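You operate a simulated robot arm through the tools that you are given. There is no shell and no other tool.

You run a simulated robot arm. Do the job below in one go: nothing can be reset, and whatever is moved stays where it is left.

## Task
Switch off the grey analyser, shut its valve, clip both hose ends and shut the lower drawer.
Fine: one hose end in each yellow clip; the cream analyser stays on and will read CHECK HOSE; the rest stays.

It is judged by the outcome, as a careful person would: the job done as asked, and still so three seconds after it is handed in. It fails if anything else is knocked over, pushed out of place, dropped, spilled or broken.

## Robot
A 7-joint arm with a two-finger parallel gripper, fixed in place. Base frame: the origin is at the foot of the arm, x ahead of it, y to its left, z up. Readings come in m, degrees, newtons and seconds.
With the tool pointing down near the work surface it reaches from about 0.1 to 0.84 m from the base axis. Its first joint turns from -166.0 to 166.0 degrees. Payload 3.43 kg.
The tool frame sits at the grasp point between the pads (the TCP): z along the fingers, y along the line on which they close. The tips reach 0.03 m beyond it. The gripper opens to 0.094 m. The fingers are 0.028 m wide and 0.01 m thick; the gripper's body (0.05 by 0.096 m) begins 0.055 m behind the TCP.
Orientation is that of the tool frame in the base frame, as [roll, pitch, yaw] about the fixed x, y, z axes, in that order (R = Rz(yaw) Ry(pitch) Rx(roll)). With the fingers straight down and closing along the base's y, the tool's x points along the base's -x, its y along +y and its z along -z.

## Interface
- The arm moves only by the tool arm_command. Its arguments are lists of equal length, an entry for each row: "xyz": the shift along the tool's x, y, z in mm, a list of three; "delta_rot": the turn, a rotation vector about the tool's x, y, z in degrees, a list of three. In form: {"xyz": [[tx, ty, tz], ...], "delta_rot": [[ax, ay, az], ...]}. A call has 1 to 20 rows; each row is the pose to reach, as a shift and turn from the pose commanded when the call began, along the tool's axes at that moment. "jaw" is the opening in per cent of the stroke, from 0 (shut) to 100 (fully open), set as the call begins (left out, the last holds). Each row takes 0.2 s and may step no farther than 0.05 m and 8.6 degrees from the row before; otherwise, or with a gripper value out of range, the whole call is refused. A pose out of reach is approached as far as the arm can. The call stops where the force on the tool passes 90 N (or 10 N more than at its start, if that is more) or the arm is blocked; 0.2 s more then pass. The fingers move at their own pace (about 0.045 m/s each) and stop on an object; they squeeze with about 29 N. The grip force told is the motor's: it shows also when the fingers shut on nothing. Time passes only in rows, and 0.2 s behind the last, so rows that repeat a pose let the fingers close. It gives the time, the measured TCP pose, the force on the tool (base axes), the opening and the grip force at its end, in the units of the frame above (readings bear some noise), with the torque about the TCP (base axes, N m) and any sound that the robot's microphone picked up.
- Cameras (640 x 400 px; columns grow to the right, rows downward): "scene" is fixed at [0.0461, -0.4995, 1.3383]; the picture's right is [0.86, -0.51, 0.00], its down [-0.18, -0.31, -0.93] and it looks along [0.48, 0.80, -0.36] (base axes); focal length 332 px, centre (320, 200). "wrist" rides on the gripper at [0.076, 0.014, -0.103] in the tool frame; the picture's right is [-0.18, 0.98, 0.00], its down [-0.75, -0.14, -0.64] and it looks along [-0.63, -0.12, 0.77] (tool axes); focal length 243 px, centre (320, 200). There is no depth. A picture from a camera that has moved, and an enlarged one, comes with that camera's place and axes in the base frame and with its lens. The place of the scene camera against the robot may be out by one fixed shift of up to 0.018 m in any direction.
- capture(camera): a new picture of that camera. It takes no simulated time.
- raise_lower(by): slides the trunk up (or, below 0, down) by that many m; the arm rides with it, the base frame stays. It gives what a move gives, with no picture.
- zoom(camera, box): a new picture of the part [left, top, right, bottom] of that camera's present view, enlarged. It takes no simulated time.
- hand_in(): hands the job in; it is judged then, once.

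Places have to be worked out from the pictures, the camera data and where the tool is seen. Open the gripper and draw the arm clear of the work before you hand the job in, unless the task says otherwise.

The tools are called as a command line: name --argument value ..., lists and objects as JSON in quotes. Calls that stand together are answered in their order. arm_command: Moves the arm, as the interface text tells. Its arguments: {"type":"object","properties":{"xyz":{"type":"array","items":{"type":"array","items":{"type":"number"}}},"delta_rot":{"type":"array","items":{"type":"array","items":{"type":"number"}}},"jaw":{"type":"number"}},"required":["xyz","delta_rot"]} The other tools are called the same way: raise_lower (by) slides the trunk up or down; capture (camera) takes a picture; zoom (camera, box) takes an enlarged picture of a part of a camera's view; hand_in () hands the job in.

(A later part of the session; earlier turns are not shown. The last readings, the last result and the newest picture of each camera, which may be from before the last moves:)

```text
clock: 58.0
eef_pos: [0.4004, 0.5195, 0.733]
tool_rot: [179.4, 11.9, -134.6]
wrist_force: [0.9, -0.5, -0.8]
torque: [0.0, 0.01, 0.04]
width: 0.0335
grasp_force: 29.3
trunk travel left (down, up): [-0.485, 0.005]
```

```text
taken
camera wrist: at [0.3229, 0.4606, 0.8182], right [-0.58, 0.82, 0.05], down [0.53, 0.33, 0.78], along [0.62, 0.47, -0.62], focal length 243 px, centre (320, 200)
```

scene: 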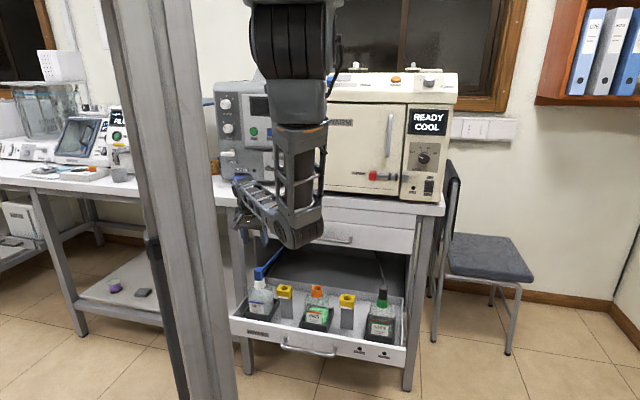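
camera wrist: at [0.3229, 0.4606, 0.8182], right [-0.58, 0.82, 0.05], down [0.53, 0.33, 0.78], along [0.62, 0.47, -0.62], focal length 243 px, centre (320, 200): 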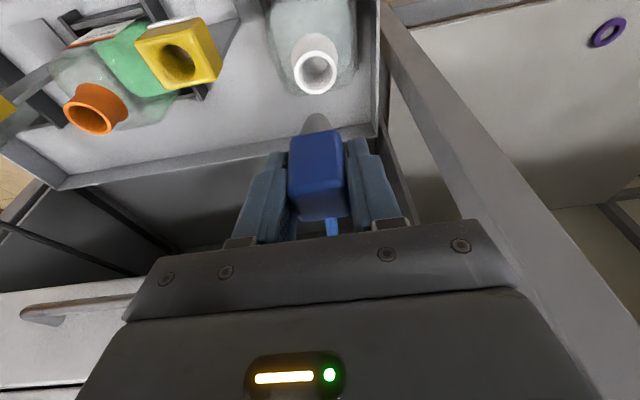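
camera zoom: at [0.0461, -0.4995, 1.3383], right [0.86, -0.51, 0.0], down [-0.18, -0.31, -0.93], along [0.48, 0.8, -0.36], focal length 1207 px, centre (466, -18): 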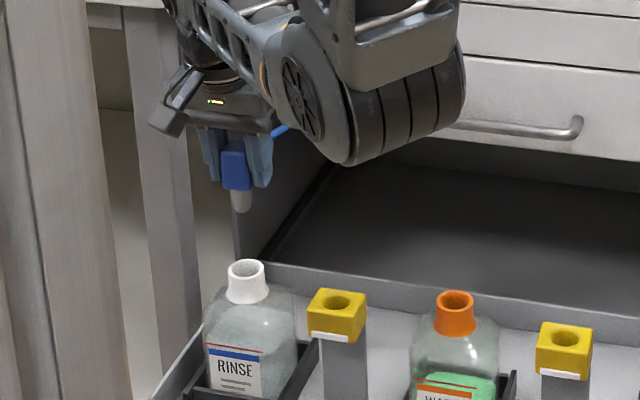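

The plug is free: about 28 mm of stem under the block, and it hangs upright. I carry it sideways over clip A (hole at e1≈0.021, e2≈0.619), staying high.

arm_command --xyz '[[8, -26, -2], [16, -52, -3.5], [25, -79, -5], [32.8, -105, -6.9], [32.8, -105, -6.9]]' --delta_rot '[[0, 0, 0], [0, 0, 0], [0, 0, 0], [0, 0, 0], [0, 0, 0]]'

capture --camera "wrist"

zoom --camera "scene" --box '[235, 205, 345, 335]'

```text
clock: 59.2
eef_pos: [0.4507, 0.423, 0.7312]
tool_rot: [179.5, 11.9, -134.7]
wrist_force: [-0.1, -0.6, -0.5]
torque: [-0.01, -0.04, -0.02]
width: 0.0335
grasp_force: 29.2
trunk travel left (down, up): [-0.485, 0.005]
```

```text
taken
camera wrist: at [0.3744, 0.3638, 0.8169], right [-0.57, 0.82, 0.05], down [0.53, 0.33, 0.78], along [0.62, 0.48, -0.62], focal length 243 px, centre (320, 200)
```

wrist: 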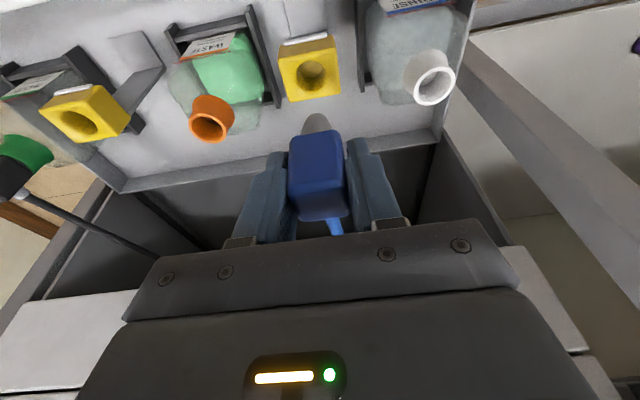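

```text
3.08 times, centred on (290, 270) of scene
camera zoom: at [0.0461, -0.4995, 1.3383], right [0.86, -0.51, 0.0], down [-0.18, -0.31, -0.93], along [0.48, 0.8, -0.36], focal length 1022 px, centre (412, -15)
```

zoom: 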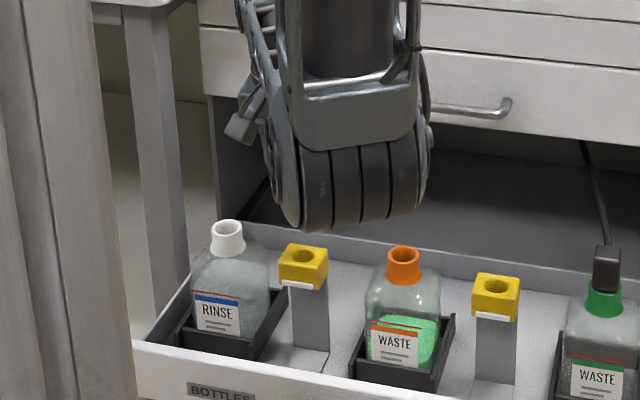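

The clip hole and stem tip are both visible in the wrist view. I zoom to compare their columns precisely.

zoom --camera "wrist" --box '[250, 20, 390, 240]'

zoom --camera "wrist" --box '[260, 20, 370, 100]'

```text
1.82 times, centred on (320, 130) of wrist
camera zoom: at [0.3744, 0.3638, 0.8169], right [-0.57, 0.82, 0.05], down [0.53, 0.33, 0.78], along [0.62, 0.48, -0.62], focal length 441 px, centre (320, 327)
```

zoom: 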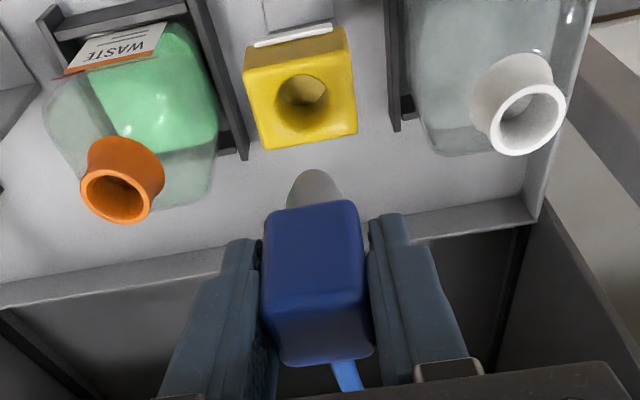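

```text
5.00 times, centred on (315, 60) of wrist
camera zoom: at [0.3744, 0.3638, 0.8169], right [-0.57, 0.82, 0.05], down [0.53, 0.33, 0.78], along [0.62, 0.48, -0.62], focal length 1213 px, centre (345, 900)
```

zoom: 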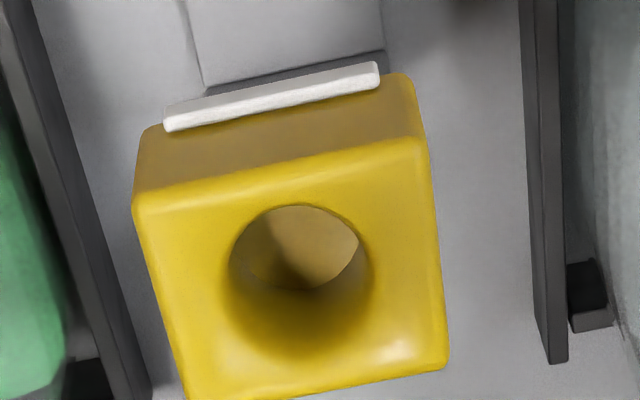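

Hole and plug agree within about 1 mm sideways; fore-aft is uncertain by several millimetres. I lower 60 mm so the stem tip is just above the rim and compare directly.

arm_command --xyz '[[3.1, 0, 14.7], [6.2, 0, 29.3], [9.3, 0, 44], [12.4, 0, 58.7], [12.4, 0, 58.7]]' --delta_rot '[[0, 0, 0], [0, 0, 0], [0, 0, 0], [0, 0, 0], [0, 0, 0]]'

zoom --camera "wrist" --box '[250, 60, 390, 240]'

zoom --camera "scene" --box '[235, 235, 335, 335]'

```text
clock: 60.4
eef_pos: [0.4499, 0.4234, 0.6717]
tool_rot: [179.4, 11.9, -134.6]
wrist_force: [0.8, 1.3, -0.3]
torque: [-0.02, -0.02, -0.03]
width: 0.0334
grasp_force: 28.8
trunk travel left (down, up): [-0.485, 0.005]
```

```text
2.22 times, centred on (320, 150) of wrist
camera zoom: at [0.3735, 0.3638, 0.7572], right [-0.57, 0.82, 0.05], down [0.53, 0.33, 0.78], along [0.62, 0.48, -0.62], focal length 539 px, centre (320, 311)
```

zoom: 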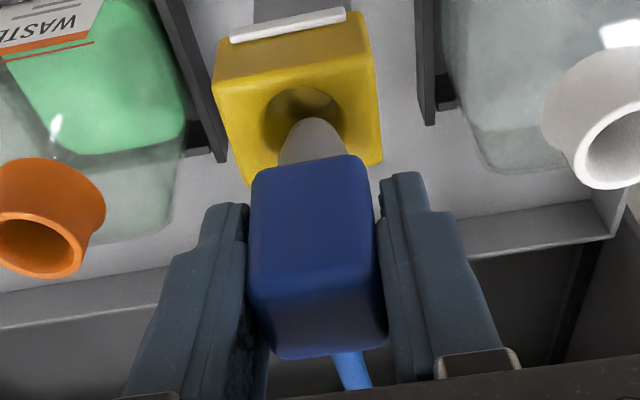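

```text
4.00 times, centred on (285, 285) of scene
camera zoom: at [0.0461, -0.4995, 1.3383], right [0.86, -0.51, 0.0], down [-0.18, -0.31, -0.93], along [0.48, 0.8, -0.36], focal length 1328 px, centre (460, -140)
```

zoom: 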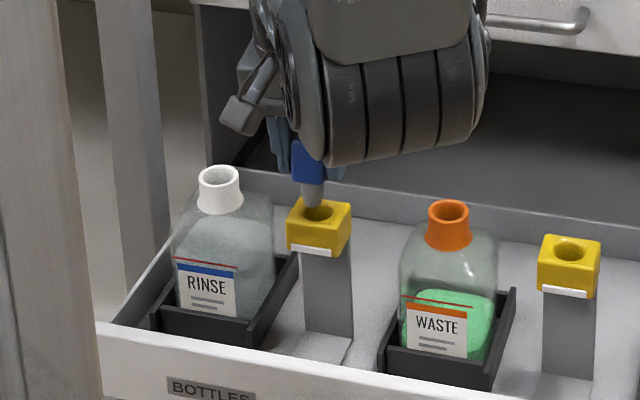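

The stem tip hangs a few millimetres above the rim; it needs about +3.5 mm in e1 and +4 mm in e2 to centre on the hole. I shift and lower 12 mm, then look again.

arm_command --xyz '[[-3.9, -3.5, 0.8], [-3.9, -3.5, 0.8], [-2.7, -3.5, 6.7], [-1.4, -3.5, 12.5], [-1.4, -3.5, 12.5]]' --delta_rot '[[0, 0, 0], [0, 0, 0], [0, 0, 0], [0, 0, 0], [0, 0, 0]]'

zoom --camera "wrist" --box '[250, 60, 390, 240]'

zoom --camera "scene" --box '[260, 255, 320, 315]'

```text
clock: 61.6
eef_pos: [0.4559, 0.4225, 0.6615]
tool_rot: [179.4, 11.8, -134.5]
wrist_force: [-0.7, -0.9, 0.2]
torque: [0.01, 0.02, 0.01]
width: 0.0335
grasp_force: 28.7
trunk travel left (down, up): [-0.485, 0.005]
```

```text
2.22 times, centred on (320, 150) of wrist
camera zoom: at [0.3789, 0.3643, 0.7453], right [-0.58, 0.82, 0.05], down [0.53, 0.33, 0.78], along [0.62, 0.48, -0.62], focal length 539 px, centre (320, 311)
```

zoom: 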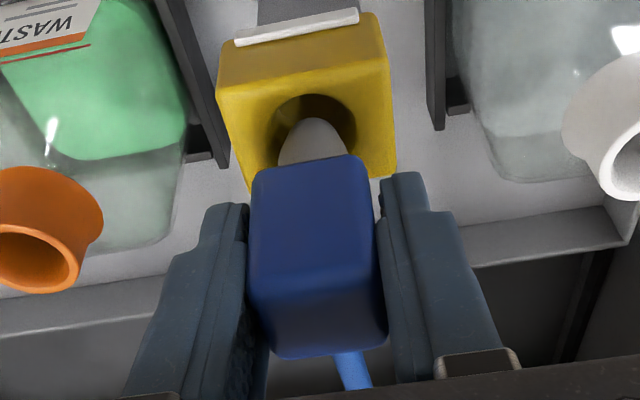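

```text
6.67 times, centred on (290, 285) of scene
camera zoom: at [0.0461, -0.4995, 1.3383], right [0.86, -0.51, 0.0], down [-0.18, -0.31, -0.93], along [0.48, 0.8, -0.36], focal length 2213 px, centre (520, -367)
```

zoom: 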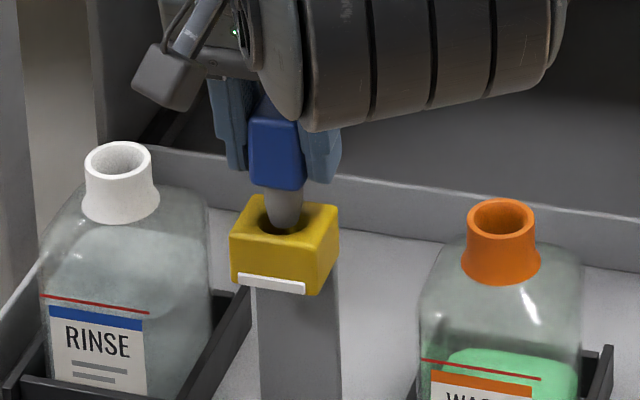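

The stem tip is now inside the hole and centred in both views. I lower another 18 mm.

arm_command --xyz '[[1.2, 0, 5.9], [2.5, 0, 11.7], [3.7, 0, 17.6], [3.7, 0, 17.6]]' --delta_rot '[[0, 0, 0], [0, 0, 0], [0, 0, 0], [0, 0, 0]]'

zoom --camera "wrist" --box '[250, 60, 390, 240]'

zoom --camera "scene" --box '[260, 255, 320, 315]'

```text
clock: 62.6
eef_pos: [0.4541, 0.4234, 0.6409]
tool_rot: [179.6, 11.8, -134.7]
wrist_force: [0.2, 1.0, -1.1]
torque: [0.01, -0.02, 0.01]
width: 0.0336
grasp_force: 28.8
trunk travel left (down, up): [-0.485, 0.005]
```

```text
2.22 times, centred on (320, 150) of wrist
camera zoom: at [0.3783, 0.3644, 0.7267], right [-0.58, 0.82, 0.05], down [0.53, 0.33, 0.78], along [0.62, 0.48, -0.62], focal length 539 px, centre (320, 311)
```

zoom: 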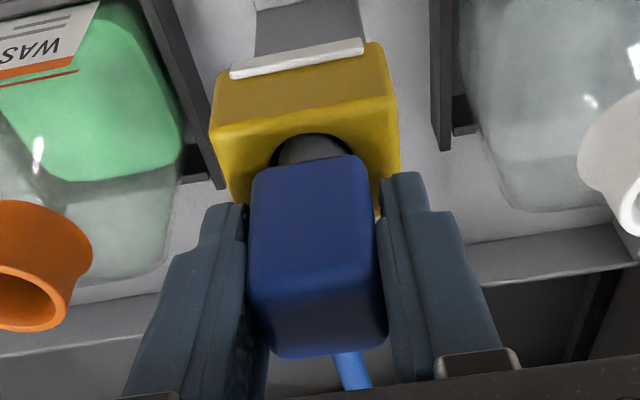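

```text
6.67 times, centred on (290, 285) of scene
camera zoom: at [0.0461, -0.4995, 1.3383], right [0.86, -0.51, 0.0], down [-0.18, -0.31, -0.93], along [0.48, 0.8, -0.36], focal length 2213 px, centre (520, -367)
```

zoom: 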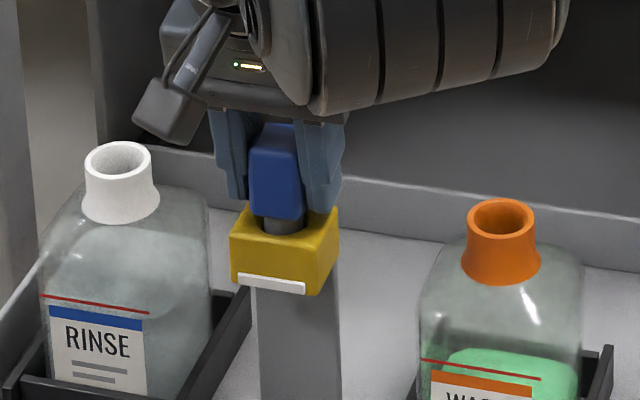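

The stem is sliding in without any force; about 7 mm of gap remains. I lower in small steps until the block seats.

arm_command --xyz '[[0.4, 0, 2], [0.8, 0, 3.9], [1.2, 0, 5.9], [1.2, 0, 5.9]]' --delta_rot '[[0, 0, 0], [0, 0, 0], [0, 0, 0], [0, 0, 0]]'

zoom --camera "wrist" --box '[250, 60, 390, 240]'

zoom --camera "scene" --box '[260, 255, 320, 315]'

```text
clock: 63.6
eef_pos: [0.4556, 0.4233, 0.635]
tool_rot: [179.4, 11.9, -134.6]
wrist_force: [-0.6, 0.6, -0.3]
torque: [0.0, 0.03, 0.0]
width: 0.0334
grasp_force: 28.8
trunk travel left (down, up): [-0.485, 0.005]
```

```text
2.22 times, centred on (320, 150) of wrist
camera zoom: at [0.3785, 0.3643, 0.7207], right [-0.58, 0.82, 0.05], down [0.53, 0.33, 0.78], along [0.62, 0.48, -0.62], focal length 539 px, centre (320, 311)
```

zoom: 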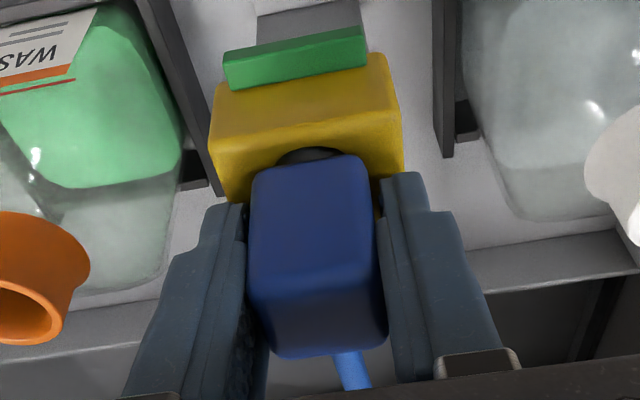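

```text
6.67 times, centred on (290, 285) of scene
camera zoom: at [0.0461, -0.4995, 1.3383], right [0.86, -0.51, 0.0], down [-0.18, -0.31, -0.93], along [0.48, 0.8, -0.36], focal length 2213 px, centre (520, -367)
```

zoom: 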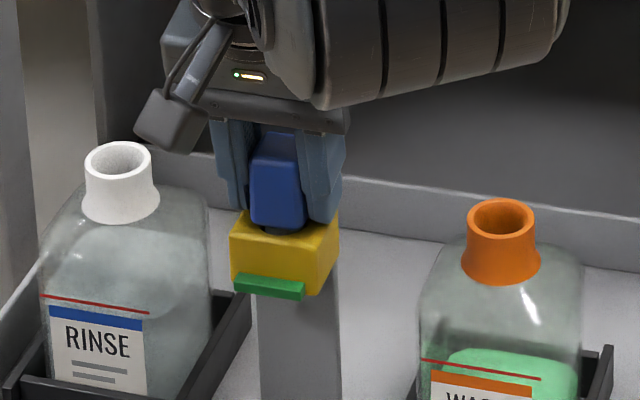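

The clip's white flag has turned green, so the plug is recognised. I lower the last 3 mm to seat it fully, then open the jaw.

arm_command --xyz '[[0.3, 0, 1.5], [0.6, 0, 2.9], [0.6, 0, 2.9]]' --delta_rot '[[0, 0, 0], [0, 0, 0], [0, 0, 0]]'

arm_command --xyz '[[0, 0, 0], [0, 0, 0], [0, 0, 0]]' --delta_rot '[[0, 0, 0], [0, 0, 0], [0, 0, 0]]' --jaw 65

zoom --camera "wrist" --box '[250, 60, 390, 240]'

zoom --camera "scene" --box '[260, 255, 320, 315]'

```text
clock: 64.4
eef_pos: [0.4553, 0.4244, 0.6345]
tool_rot: [179.4, 12.2, -134.6]
wrist_force: [3.1, -8.7, 40.5]
torque: [-0.97, -0.41, 0.03]
width: 0.0335
grasp_force: 29.2
trunk travel left (down, up): [-0.485, 0.005]
```

```text
clock: 65.2
eef_pos: [0.4554, 0.4248, 0.635]
tool_rot: [179.2, 12.2, -134.5]
wrist_force: [-15.9, 12.9, 46.8]
torque: [-0.68, -0.13, -0.18]
width: 0.0493
grasp_force: 0.1
trunk travel left (down, up): [-0.485, 0.005]
```

```text
2.22 times, centred on (320, 150) of wrist
camera zoom: at [0.3777, 0.3658, 0.7199], right [-0.58, 0.82, 0.05], down [0.53, 0.32, 0.79], along [0.62, 0.48, -0.62], focal length 539 px, centre (320, 311)
```

zoom: 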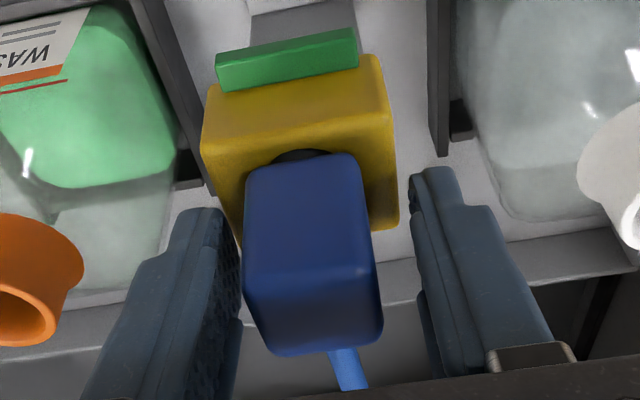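

```text
6.67 times, centred on (290, 285) of scene
camera zoom: at [0.0461, -0.4995, 1.3383], right [0.86, -0.51, 0.0], down [-0.18, -0.31, -0.93], along [0.48, 0.8, -0.36], focal length 2213 px, centre (520, -367)
```

zoom: 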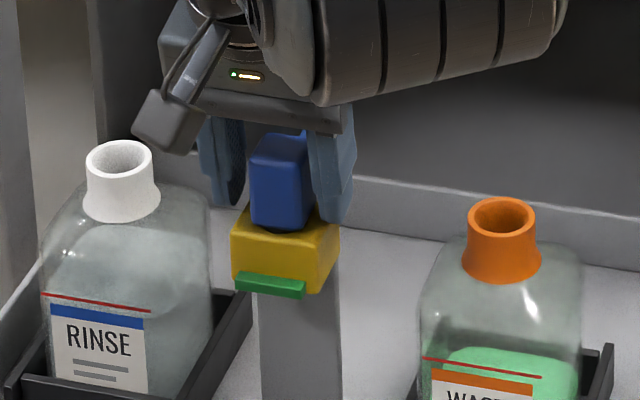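

The fingertips touched the clip's top (about 45 N), so the plug is as deep as it goes. I lift the open gripper straight off at once.

arm_command --xyz '[[-1, 0, -4.9], [-1, 0, -4.9], [-4.1, 0, -19.6], [-8.2, 0, -39.1], [-12.4, 0, -58.7], [-18.5, 0, -88], [-24.7, 0, -117.4]]' --delta_rot '[[0, 0, 0], [0, 0, 0], [0, 0, 0], [0, 0, 0], [0, 0, 0], [0, 0, 0], [0, 0, 0]]'

capture --camera "wrist"

capture --camera "scene"

```text
clock: 66.8
eef_pos: [0.4544, 0.4235, 0.754]
tool_rot: [179.4, 11.8, -134.6]
wrist_force: [-0.6, 0.0, 0.1]
torque: [-0.02, 0.02, -0.01]
width: 0.0612
grasp_force: 0.0
trunk travel left (down, up): [-0.485, 0.005]
```

```text
taken
camera wrist: at [0.3783, 0.3638, 0.8395], right [-0.57, 0.82, 0.05], down [0.53, 0.33, 0.78], along [0.62, 0.47, -0.62], focal length 243 px, centre (320, 200)
```

wrist: 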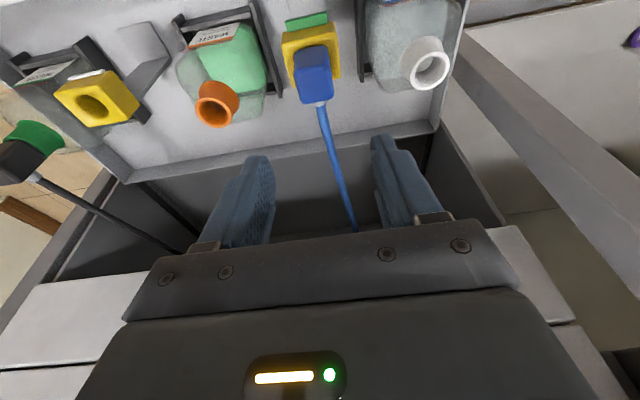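

```text
taken
```

scene: 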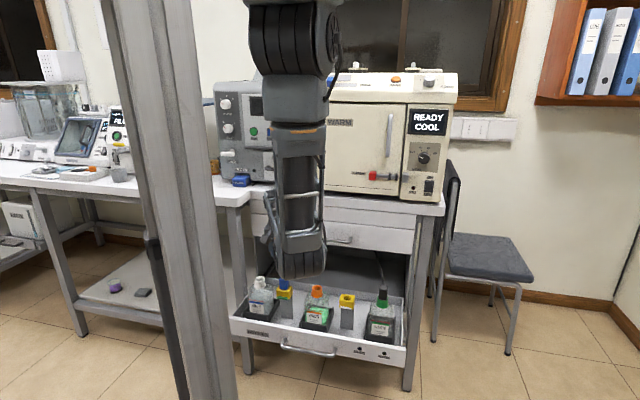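

The blue hose end is clipped with the green flag showing, and the drawer has not moved. I now move across above the bottles to hover over the black hose end (about e1=0.366, e2=0.65).

arm_command --xyz '[[-4, -20, -20], [-8, -65, -22], [-12, -110, -23.3], [-17, -155, -23.3], [-21, -200, -23.3], [-25, -245, -23.3], [-30, -290, -23.3], [-34.6, -335, -23.3], [-34.6, -344, -23.3], [-34.6, -344, -23.3]]' --delta_rot '[[0, 0, 0], [0, 0, 0], [0, 0, 0], [0, 0, 0], [0, 0, 0], [0, 0, 0], [0, 0, 0], [0, 0, 0], [0, 0, 0], [0, 0, 0]]'

capture --camera "wrist"

capture --camera "scene"

```text
clock: 69.0
eef_pos: [0.7245, 0.2015, 0.7808]
tool_rot: [179.3, 11.9, -134.5]
wrist_force: [0.3, -0.8, -0.7]
torque: [0.0, 0.0, 0.0]
width: 0.0611
grasp_force: 0.1
trunk travel left (down, up): [-0.485, 0.005]
```

```text
taken
camera wrist: at [0.6479, 0.1425, 0.8658], right [-0.57, 0.82, 0.05], down [0.53, 0.33, 0.78], along [0.62, 0.47, -0.62], focal length 243 px, centre (320, 200)
```

wrist: 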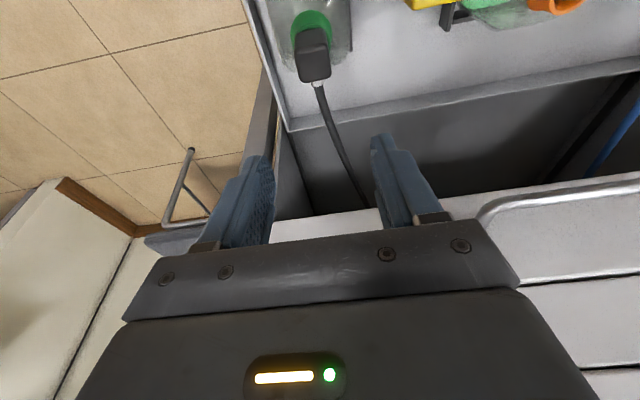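

```text
taken
```

scene: 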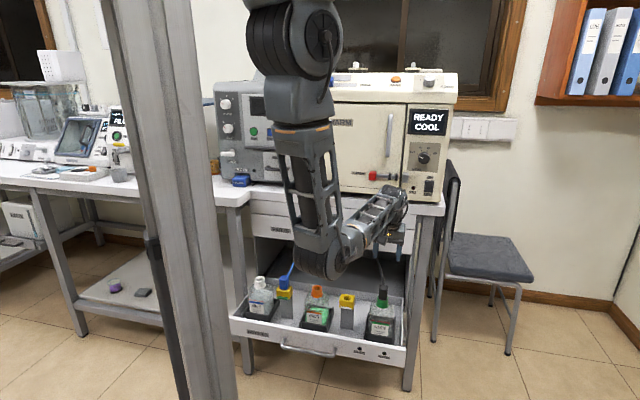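

I hover near the black block, which appears around column 313. I zoom to locate its top face.

zoom --camera "wrist" --box '[240, 0, 400, 120]'

zoom --camera "scene" --box '[340, 215, 420, 345]'

```text
3.33 times, centred on (320, 60) of wrist
camera zoom: at [0.6479, 0.1425, 0.8658], right [-0.57, 0.82, 0.05], down [0.53, 0.33, 0.78], along [0.62, 0.47, -0.62], focal length 809 px, centre (320, 667)
```

zoom: 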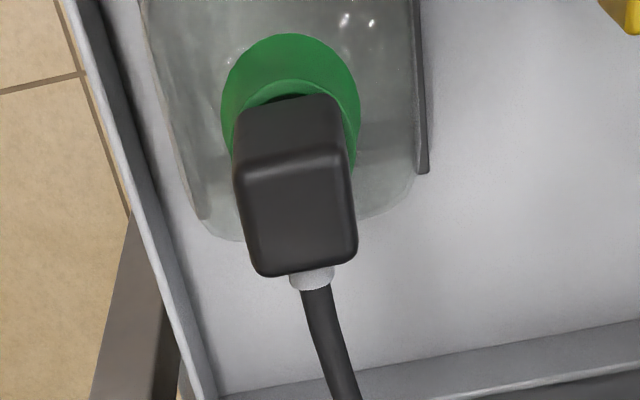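

```text
3.08 times, centred on (380, 280) of scene
camera zoom: at [0.0461, -0.4995, 1.3383], right [0.86, -0.51, 0.0], down [-0.18, -0.31, -0.93], along [0.48, 0.8, -0.36], focal length 1022 px, centre (135, -46)
```

zoom: 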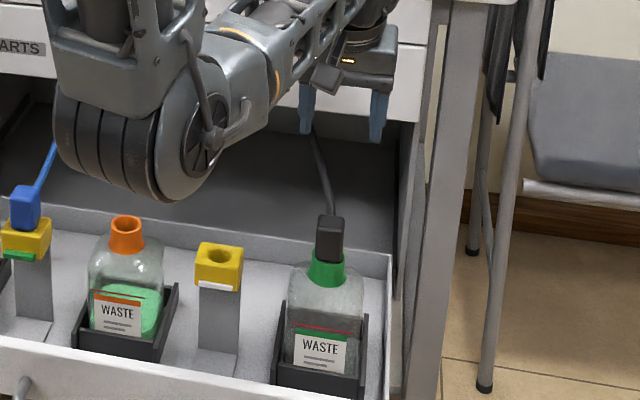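

The black block's top is at about e1=0.368, e2=0.652, almost directly under the tool. I descend to 15 mm above grip height and check.

arm_command --xyz '[[8, 0, 32], [16, 0, 64], [24, 0, 96], [30.7, 0, 126.4], [30.7, 0, 126.4]]' --delta_rot '[[0, 0, 0], [0, 0, 0], [0, 0, 0], [0, 0, 0], [0, 0, 0]]'

zoom --camera "wrist" --box '[220, 80, 420, 250]'

zoom --camera "scene" --box '[350, 260, 420, 330]'

```text
clock: 70.2
eef_pos: [0.7203, 0.1994, 0.6479]
tool_rot: [179.4, 11.9, -134.6]
wrist_force: [0.2, -0.2, 1.1]
torque: [0.0, -0.02, 0.01]
width: 0.0612
grasp_force: 0.1
trunk travel left (down, up): [-0.485, 0.005]
```

```text
2.35 times, centred on (320, 165) of wrist
camera zoom: at [0.643, 0.1414, 0.7336], right [-0.58, 0.82, 0.05], down [0.53, 0.33, 0.78], along [0.62, 0.48, -0.62], focal length 571 px, centre (320, 282)
```

zoom: 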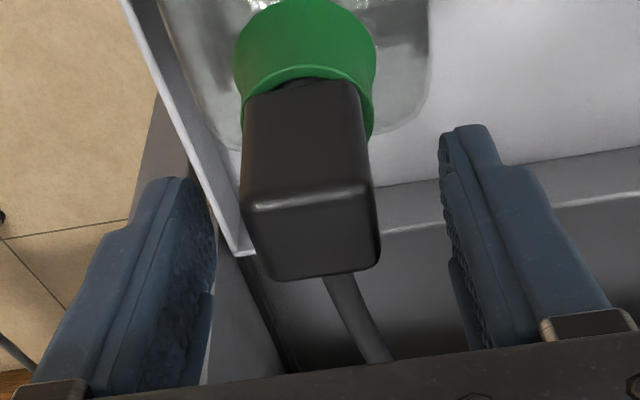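

```text
5.71 times, centred on (385, 295) of scene
camera zoom: at [0.0461, -0.4995, 1.3383], right [0.86, -0.51, 0.0], down [-0.18, -0.31, -0.93], along [0.48, 0.8, -0.36], focal length 1897 px, centre (-51, -343)
```

zoom: 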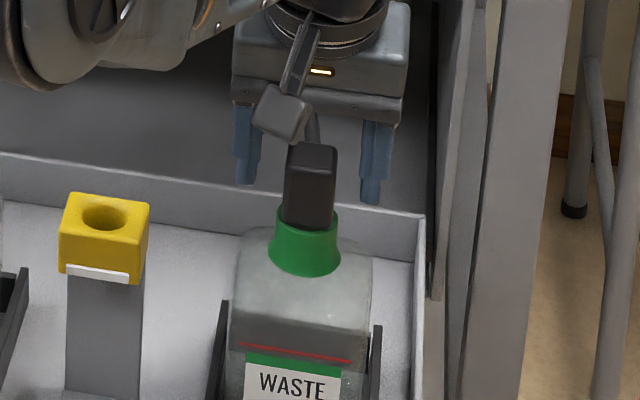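

The block is about 4.5 mm toward +e1 from the jaw centre. I shift, lower a final 12 mm and verify before closing.

arm_command --xyz '[[2, -4.5, 0], [4.5, -4.5, 11.3], [4.5, -4.5, 11.3]]' --delta_rot '[[0, 0, 0], [0, 0, 0], [0, 0, 0]]'

zoom --camera "wrist" --box '[220, 80, 420, 250]'

zoom --camera "scene" --box '[350, 260, 420, 330]'

```text
clock: 71.0
eef_pos: [0.7213, 0.1964, 0.6374]
tool_rot: [179.5, 11.9, -134.5]
wrist_force: [-0.4, 0.2, 0.1]
torque: [0.04, -0.02, 0.02]
width: 0.0609
grasp_force: 0.1
trunk travel left (down, up): [-0.485, 0.005]
```

```text
2.35 times, centred on (320, 165) of wrist
camera zoom: at [0.6448, 0.1366, 0.722], right [-0.58, 0.82, 0.05], down [0.53, 0.33, 0.78], along [0.62, 0.48, -0.62], focal length 571 px, centre (320, 282)
```

zoom: 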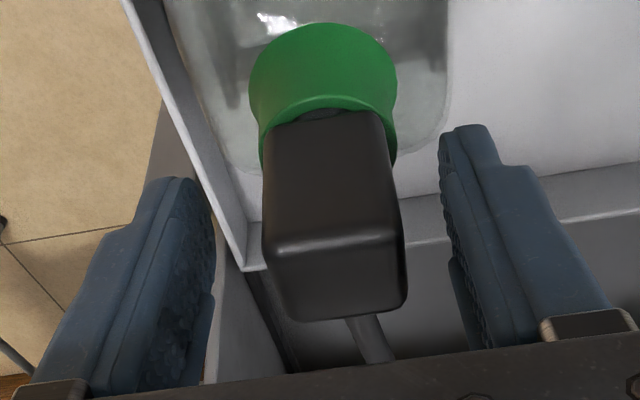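

```text
5.71 times, centred on (385, 295) of scene
camera zoom: at [0.0461, -0.4995, 1.3383], right [0.86, -0.51, 0.0], down [-0.18, -0.31, -0.93], along [0.48, 0.8, -0.36], focal length 1897 px, centre (-51, -343)
```

zoom: 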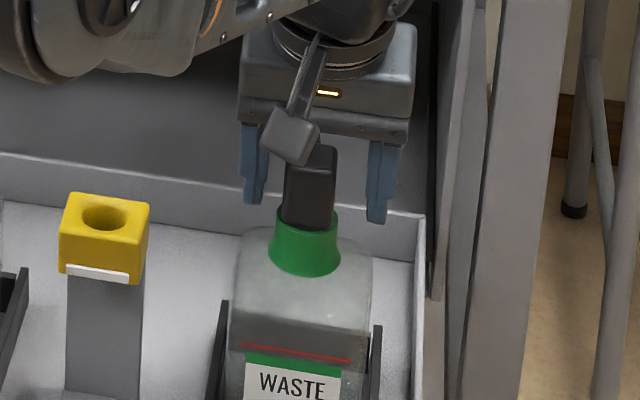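

The block is now centred (333 vs 329) and the tips are above the green neck. I close the jaw and lift 40 mm to check.

arm_command --xyz '[[0, 0, 0], [0, 0, 0], [0, 0, 0], [0, 0, 0], [0, 0, 0]]' --delta_rot '[[0, 0, 0], [0, 0, 0], [0, 0, 0], [0, 0, 0], [0, 0, 0]]' --jaw 0

arm_command --xyz '[[-2.1, 0, -9.8], [-4.1, 0, -19.6], [-6.2, 0, -29.3], [-8.2, 0, -39.1]]' --delta_rot '[[0, 0, 0], [0, 0, 0], [0, 0, 0], [0, 0, 0]]'

zoom --camera "scene" --box '[350, 240, 420, 330]'

capture --camera "wrist"

```text
clock: 72.2
eef_pos: [0.721, 0.1962, 0.6375]
tool_rot: [179.4, 11.9, -134.6]
wrist_force: [-0.3, -0.1, -0.3]
torque: [-0.01, 0.02, 0.0]
width: 0.0338
grasp_force: 28.9
trunk travel left (down, up): [-0.485, 0.005]
```

```text
clock: 73.2
eef_pos: [0.7197, 0.1954, 0.6771]
tool_rot: [179.3, 11.8, -134.5]
wrist_force: [0.2, -0.7, -0.1]
torque: [0.0, 0.0, 0.02]
width: 0.0336
grasp_force: 29.3
trunk travel left (down, up): [-0.485, 0.005]
```

```text
4.44 times, centred on (385, 285) of scene
camera zoom: at [0.0461, -0.4995, 1.3383], right [0.86, -0.51, 0.0], down [-0.18, -0.31, -0.93], along [0.48, 0.8, -0.36], focal length 1476 px, centre (31, -178)
```

zoom: 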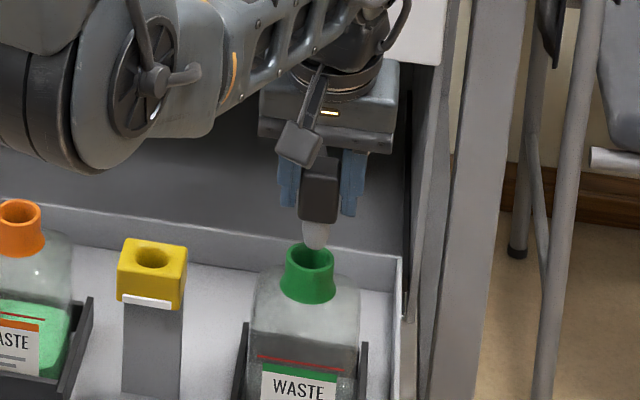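

```text
taken
camera wrist: at [0.6441, 0.1368, 0.7621], right [-0.57, 0.82, 0.05], down [0.53, 0.33, 0.78], along [0.62, 0.47, -0.62], focal length 243 px, centre (320, 200)
```

wrist: 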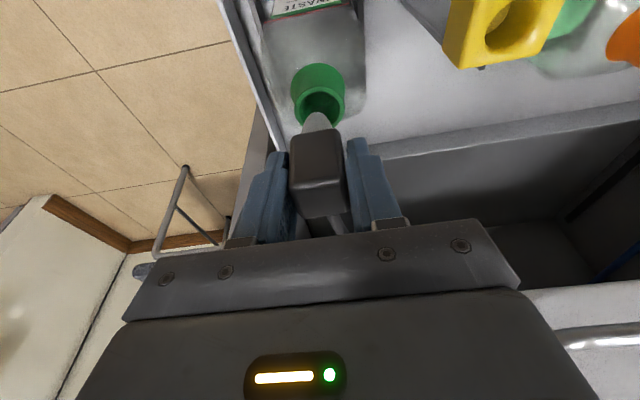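

The black plug is clear of its bottle and upright, and the bottle stayed. I lift another 60 mm and carry it over clip B (e1≈0.255, e2≈0.6215).

arm_command --xyz '[[-4, 0, -19.6], [-8.2, 0, -39.1], [-12.4, 0, -58.7], [-4, 38, -60], [4, 77, -62], [12.6, 115.7, -64], [12.6, 115.7, -64]]' --delta_rot '[[0, 0, 0], [0, 0, 0], [0, 0, 0], [0, 0, 0], [0, 0, 0], [0, 0, 0], [0, 0, 0]]'

capture --camera "wrist"

zoom --camera "scene" --box '[270, 215, 410, 345]'

```text
clock: 74.8
eef_pos: [0.6198, 0.2575, 0.7386]
tool_rot: [179.4, 11.9, -134.6]
wrist_force: [-0.8, 0.4, -0.4]
torque: [0.03, 0.0, 0.01]
width: 0.0335
grasp_force: 28.9
trunk travel left (down, up): [-0.485, 0.005]
```

```text
taken
camera wrist: at [0.543, 0.1992, 0.8248], right [-0.57, 0.82, 0.05], down [0.53, 0.33, 0.78], along [0.62, 0.48, -0.62], focal length 243 px, centre (320, 200)
```

wrist: 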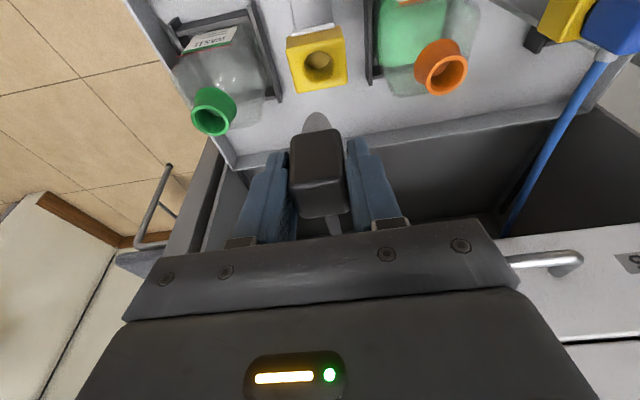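

```text
3.08 times, centred on (340, 280) of scene
camera zoom: at [0.0461, -0.4995, 1.3383], right [0.86, -0.51, 0.0], down [-0.18, -0.31, -0.93], along [0.48, 0.8, -0.36], focal length 1022 px, centre (258, -46)
```

zoom: 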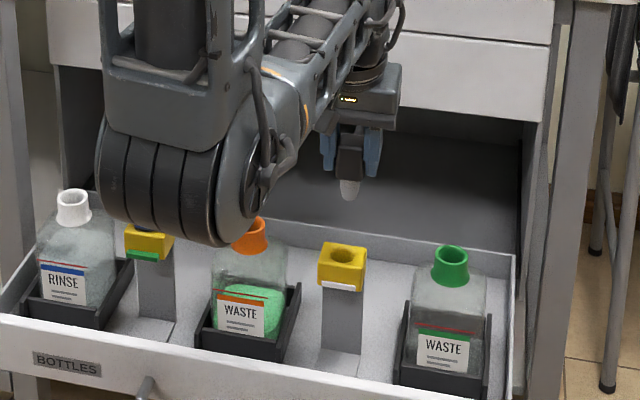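

Sideways alignment looks right. I lower 60 mm so that the stem tip is just above the rim and compare again.

arm_command --xyz '[[3.1, 0, 14.7], [6.2, 0, 29.3], [9.3, 0, 44], [12.4, 0, 58.7], [12.4, 0, 58.7]]' --delta_rot '[[0, 0, 0], [0, 0, 0], [0, 0, 0], [0, 0, 0], [0, 0, 0]]'

zoom --camera "wrist" --box '[250, 60, 390, 240]'

zoom --camera "scene" --box '[315, 255, 375, 315]'

```text
clock: 76.0
eef_pos: [0.62, 0.2585, 0.6777]
tool_rot: [179.5, 11.9, -134.6]
wrist_force: [0.6, 0.3, -1.0]
torque: [0.0, -0.01, -0.01]
width: 0.0335
grasp_force: 28.4
trunk travel left (down, up): [-0.485, 0.005]
```

```text
2.22 times, centred on (320, 150) of wrist
camera zoom: at [0.5431, 0.1995, 0.7628], right [-0.58, 0.82, 0.05], down [0.53, 0.33, 0.78], along [0.62, 0.48, -0.62], focal length 539 px, centre (320, 311)
```

zoom: 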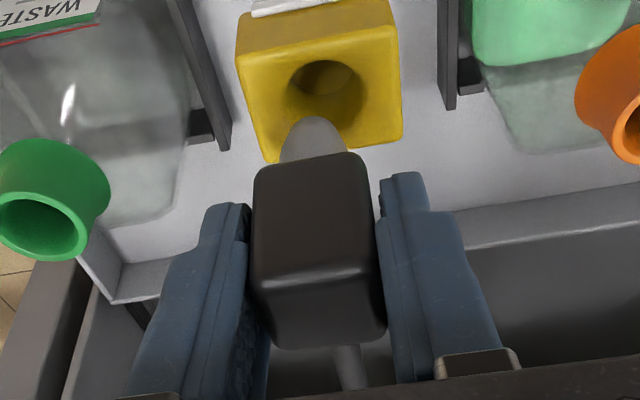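

```text
6.67 times, centred on (345, 285) of scene
camera zoom: at [0.0461, -0.4995, 1.3383], right [0.86, -0.51, 0.0], down [-0.18, -0.31, -0.93], along [0.48, 0.8, -0.36], focal length 2213 px, centre (153, -367)
```

zoom: 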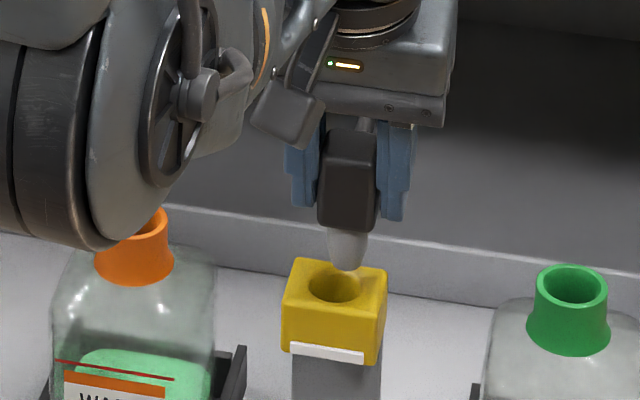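

Here the hole is about 6.5 mm toward −e1 and 3 mm toward the front from the stem. I shift by that amount without lowering and look again.

arm_command --xyz '[[2.9, 6.5, -0.6], [2.9, 6.5, -0.6]]' --delta_rot '[[0, 0, 0], [0, 0, 0]]'

zoom --camera "wrist" --box '[250, 60, 390, 240]'

zoom --camera "scene" --box '[315, 255, 375, 315]'

```text
clock: 76.6
eef_pos: [0.6141, 0.2625, 0.6779]
tool_rot: [179.4, 11.8, -134.6]
wrist_force: [0.3, -0.1, -0.4]
torque: [-0.02, 0.01, 0.01]
width: 0.0335
grasp_force: 29.1
trunk travel left (down, up): [-0.485, 0.005]
```

```text
2.22 times, centred on (320, 150) of wrist
camera zoom: at [0.5364, 0.2021, 0.763], right [-0.58, 0.82, 0.05], down [0.53, 0.33, 0.78], along [0.62, 0.48, -0.62], focal length 539 px, centre (320, 311)
```

zoom: 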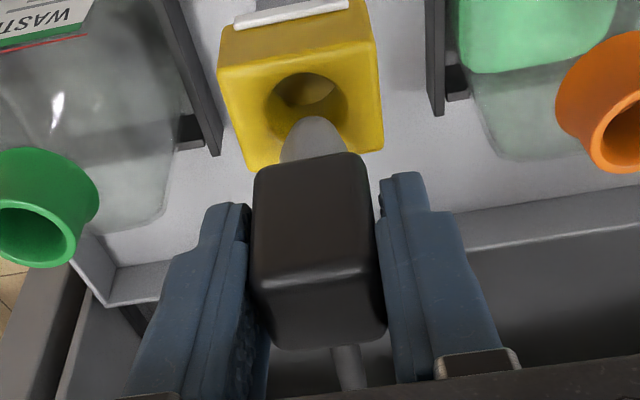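

```text
6.67 times, centred on (345, 285) of scene
camera zoom: at [0.0461, -0.4995, 1.3383], right [0.86, -0.51, 0.0], down [-0.18, -0.31, -0.93], along [0.48, 0.8, -0.36], focal length 2213 px, centre (153, -367)
```

zoom: 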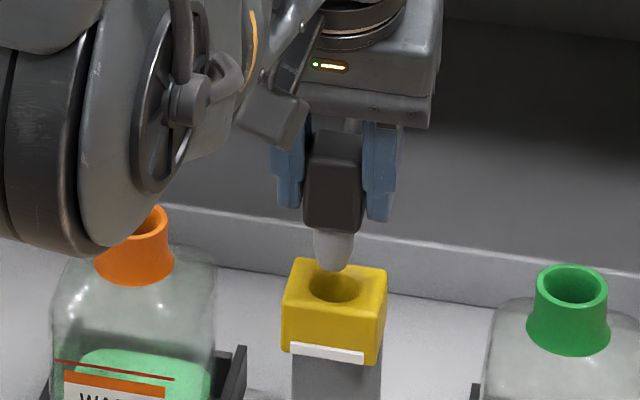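

In the scene view the tip is directly over the hole, and within 2 mm in the wrist view. I lower 14 mm so the tapered tip enters, then check.

arm_command --xyz '[[2.2, -0.7, 5.7], [3.2, -0.7, 10], [3.9, -0.7, 13.5], [3.9, -0.7, 13.5]]' --delta_rot '[[0, 0, 0], [0, 0, 0], [0, 0, 0], [0, 0, 0]]'

zoom --camera "wrist" --box '[250, 60, 390, 240]'

zoom --camera "scene" --box '[315, 255, 375, 315]'

```text
clock: 77.6
eef_pos: [0.6108, 0.2592, 0.6639]
tool_rot: [179.4, 11.9, -134.7]
wrist_force: [0.4, 0.4, -0.3]
torque: [0.03, -0.01, 0.0]
width: 0.0333
grasp_force: 28.8
trunk travel left (down, up): [-0.485, 0.005]
```

```text
2.22 times, centred on (320, 150) of wrist
camera zoom: at [0.5356, 0.2008, 0.7493], right [-0.58, 0.82, 0.05], down [0.53, 0.33, 0.78], along [0.62, 0.48, -0.62], focal length 539 px, centre (320, 311)
```

zoom: 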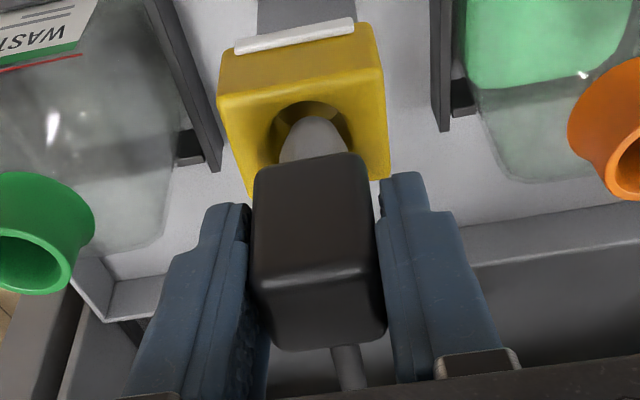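

```text
6.67 times, centred on (345, 285) of scene
camera zoom: at [0.0461, -0.4995, 1.3383], right [0.86, -0.51, 0.0], down [-0.18, -0.31, -0.93], along [0.48, 0.8, -0.36], focal length 2213 px, centre (153, -367)
```

zoom: 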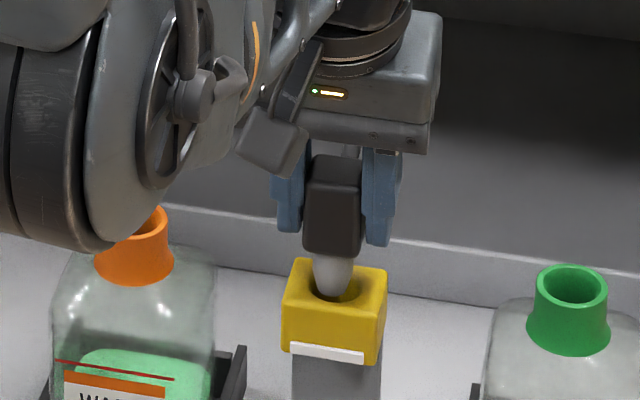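

The tip is inside the hole with no contact force. I lower another 18 mm.

arm_command --xyz '[[0.6, -0.5, 5.9], [1.8, -0.5, 11.7], [3, -0.5, 17.6], [3, -0.5, 17.6]]' --delta_rot '[[0, 0, 0], [0, 0, 0], [0, 0, 0], [0, 0, 0]]'

zoom --camera "wrist" --box '[250, 60, 390, 240]'

zoom --camera "scene" --box '[315, 255, 375, 315]'

```text
clock: 78.6
eef_pos: [0.6135, 0.2604, 0.6465]
tool_rot: [179.4, 11.9, -134.6]
wrist_force: [-0.9, 0.6, -0.9]
torque: [-0.02, -0.01, 0.0]
width: 0.0336
grasp_force: 28.6
trunk travel left (down, up): [-0.485, 0.005]
```

```text
2.22 times, centred on (320, 150) of wrist
camera zoom: at [0.5371, 0.2011, 0.732], right [-0.58, 0.82, 0.05], down [0.53, 0.33, 0.78], along [0.62, 0.48, -0.62], focal length 539 px, centre (320, 311)
```

zoom: 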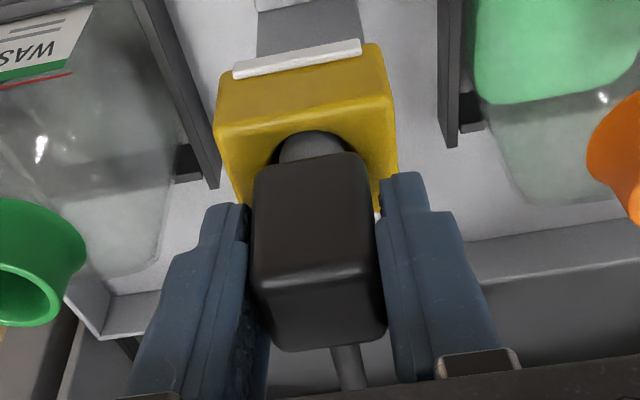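

```text
6.67 times, centred on (345, 285) of scene
camera zoom: at [0.0461, -0.4995, 1.3383], right [0.86, -0.51, 0.0], down [-0.18, -0.31, -0.93], along [0.48, 0.8, -0.36], focal length 2213 px, centre (153, -367)
```

zoom: 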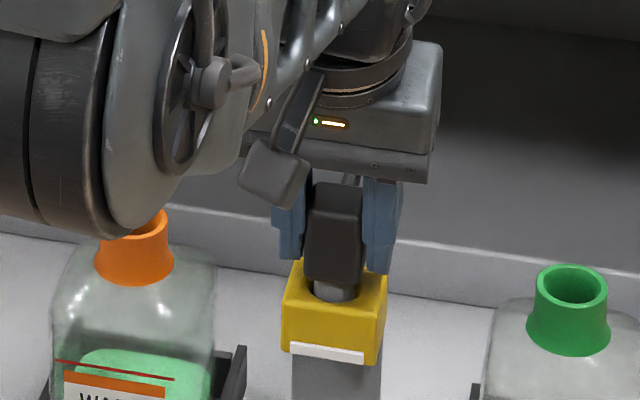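

Still no force; about 6–7 mm remain. I lower in small steps until the flag turns green.

arm_command --xyz '[[0.4, 0, 2], [0.8, 0, 3.9], [1.2, 0, 5.9], [1.2, 0, 5.9]]' --delta_rot '[[0, 0, 0], [0, 0, 0], [0, 0, 0], [0, 0, 0]]'

zoom --camera "wrist" --box '[250, 60, 390, 240]'

zoom --camera "scene" --box '[315, 255, 375, 315]'

```text
clock: 79.6
eef_pos: [0.6147, 0.2591, 0.6409]
tool_rot: [179.3, 11.9, -134.5]
wrist_force: [-0.1, -0.5, -0.8]
torque: [0.02, 0.03, 0.0]
width: 0.0334
grasp_force: 29.1
trunk travel left (down, up): [-0.485, 0.005]
```

```text
2.22 times, centred on (320, 150) of wrist
camera zoom: at [0.5376, 0.2006, 0.7256], right [-0.58, 0.82, 0.05], down [0.53, 0.33, 0.78], along [0.62, 0.48, -0.62], focal length 539 px, centre (320, 311)
```

zoom: 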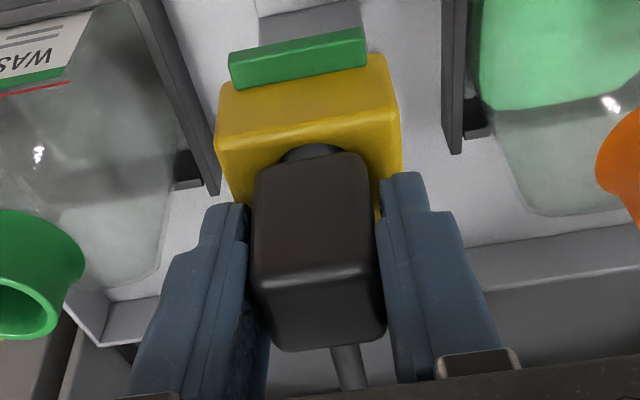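

```text
6.67 times, centred on (345, 285) of scene
camera zoom: at [0.0461, -0.4995, 1.3383], right [0.86, -0.51, 0.0], down [-0.18, -0.31, -0.93], along [0.48, 0.8, -0.36], focal length 2213 px, centre (153, -367)
```

zoom: 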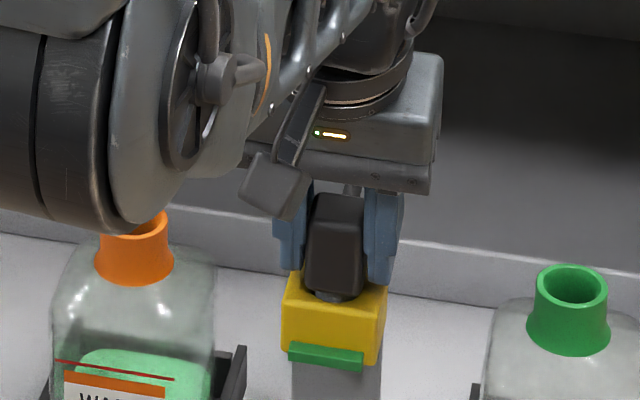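

The flag is green. I lower 3 mm more to seat it well, open the jaw and lift clear.

arm_command --xyz '[[0.3, 0, 1.5], [0.6, 0, 2.9], [0.6, 0, 2.9]]' --delta_rot '[[0, 0, 0], [0, 0, 0], [0, 0, 0]]'

arm_command --xyz '[[0, 0, 0], [0, 0, 0], [0, 0, 0], [0, 0, 0]]' --delta_rot '[[0, 0, 0], [0, 0, 0], [0, 0, 0], [0, 0, 0]]' --jaw 65

arm_command --xyz '[[-2.1, 0, -9.8], [-4.1, 0, -19.6], [-8.2, 0, -39.1], [-16.5, 0, -78], [-24.7, 0, -117.4]]' --delta_rot '[[0, 0, 0], [0, 0, 0], [0, 0, 0], [0, 0, 0], [0, 0, 0]]'

capture --camera "wrist"

capture --camera "scene"

```text
clock: 80.4
eef_pos: [0.614, 0.26, 0.6373]
tool_rot: [179.4, 11.8, -134.6]
wrist_force: [0.6, 0.5, -0.7]
torque: [0.02, 0.02, -0.01]
width: 0.0334
grasp_force: 29.0
trunk travel left (down, up): [-0.485, 0.005]
```

```text
clock: 81.4
eef_pos: [0.6134, 0.2608, 0.6368]
tool_rot: [179.3, 11.8, -134.6]
wrist_force: [1.2, -0.6, 0.0]
torque: [0.0, 0.02, -0.01]
width: 0.061
grasp_force: 0.1
trunk travel left (down, up): [-0.485, 0.005]
```

```text
clock: 82.6
eef_pos: [0.6164, 0.2582, 0.7579]
tool_rot: [179.3, 11.9, -134.6]
wrist_force: [0.4, -0.2, -0.2]
torque: [-0.01, 0.04, 0.03]
width: 0.0614
grasp_force: 0.1
trunk travel left (down, up): [-0.485, 0.005]
```

```text
taken
camera wrist: at [0.5392, 0.1989, 0.8423], right [-0.57, 0.82, 0.05], down [0.53, 0.33, 0.78], along [0.62, 0.47, -0.62], focal length 243 px, centre (320, 200)
```

wrist: 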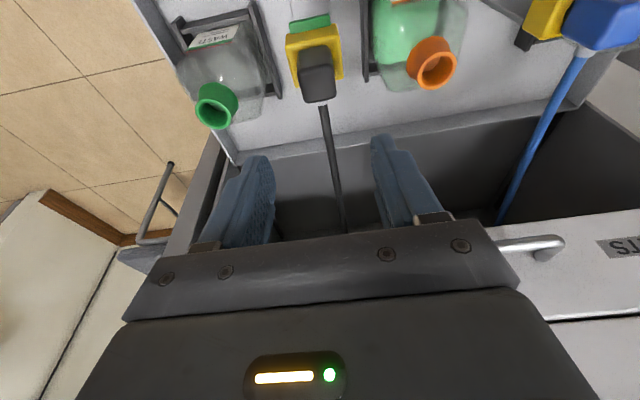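

```text
taken
```

scene: 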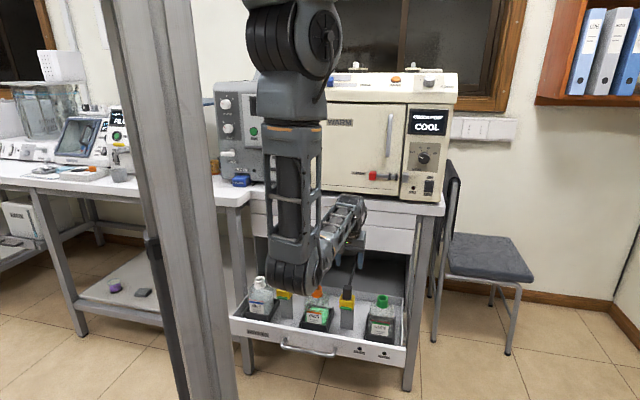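

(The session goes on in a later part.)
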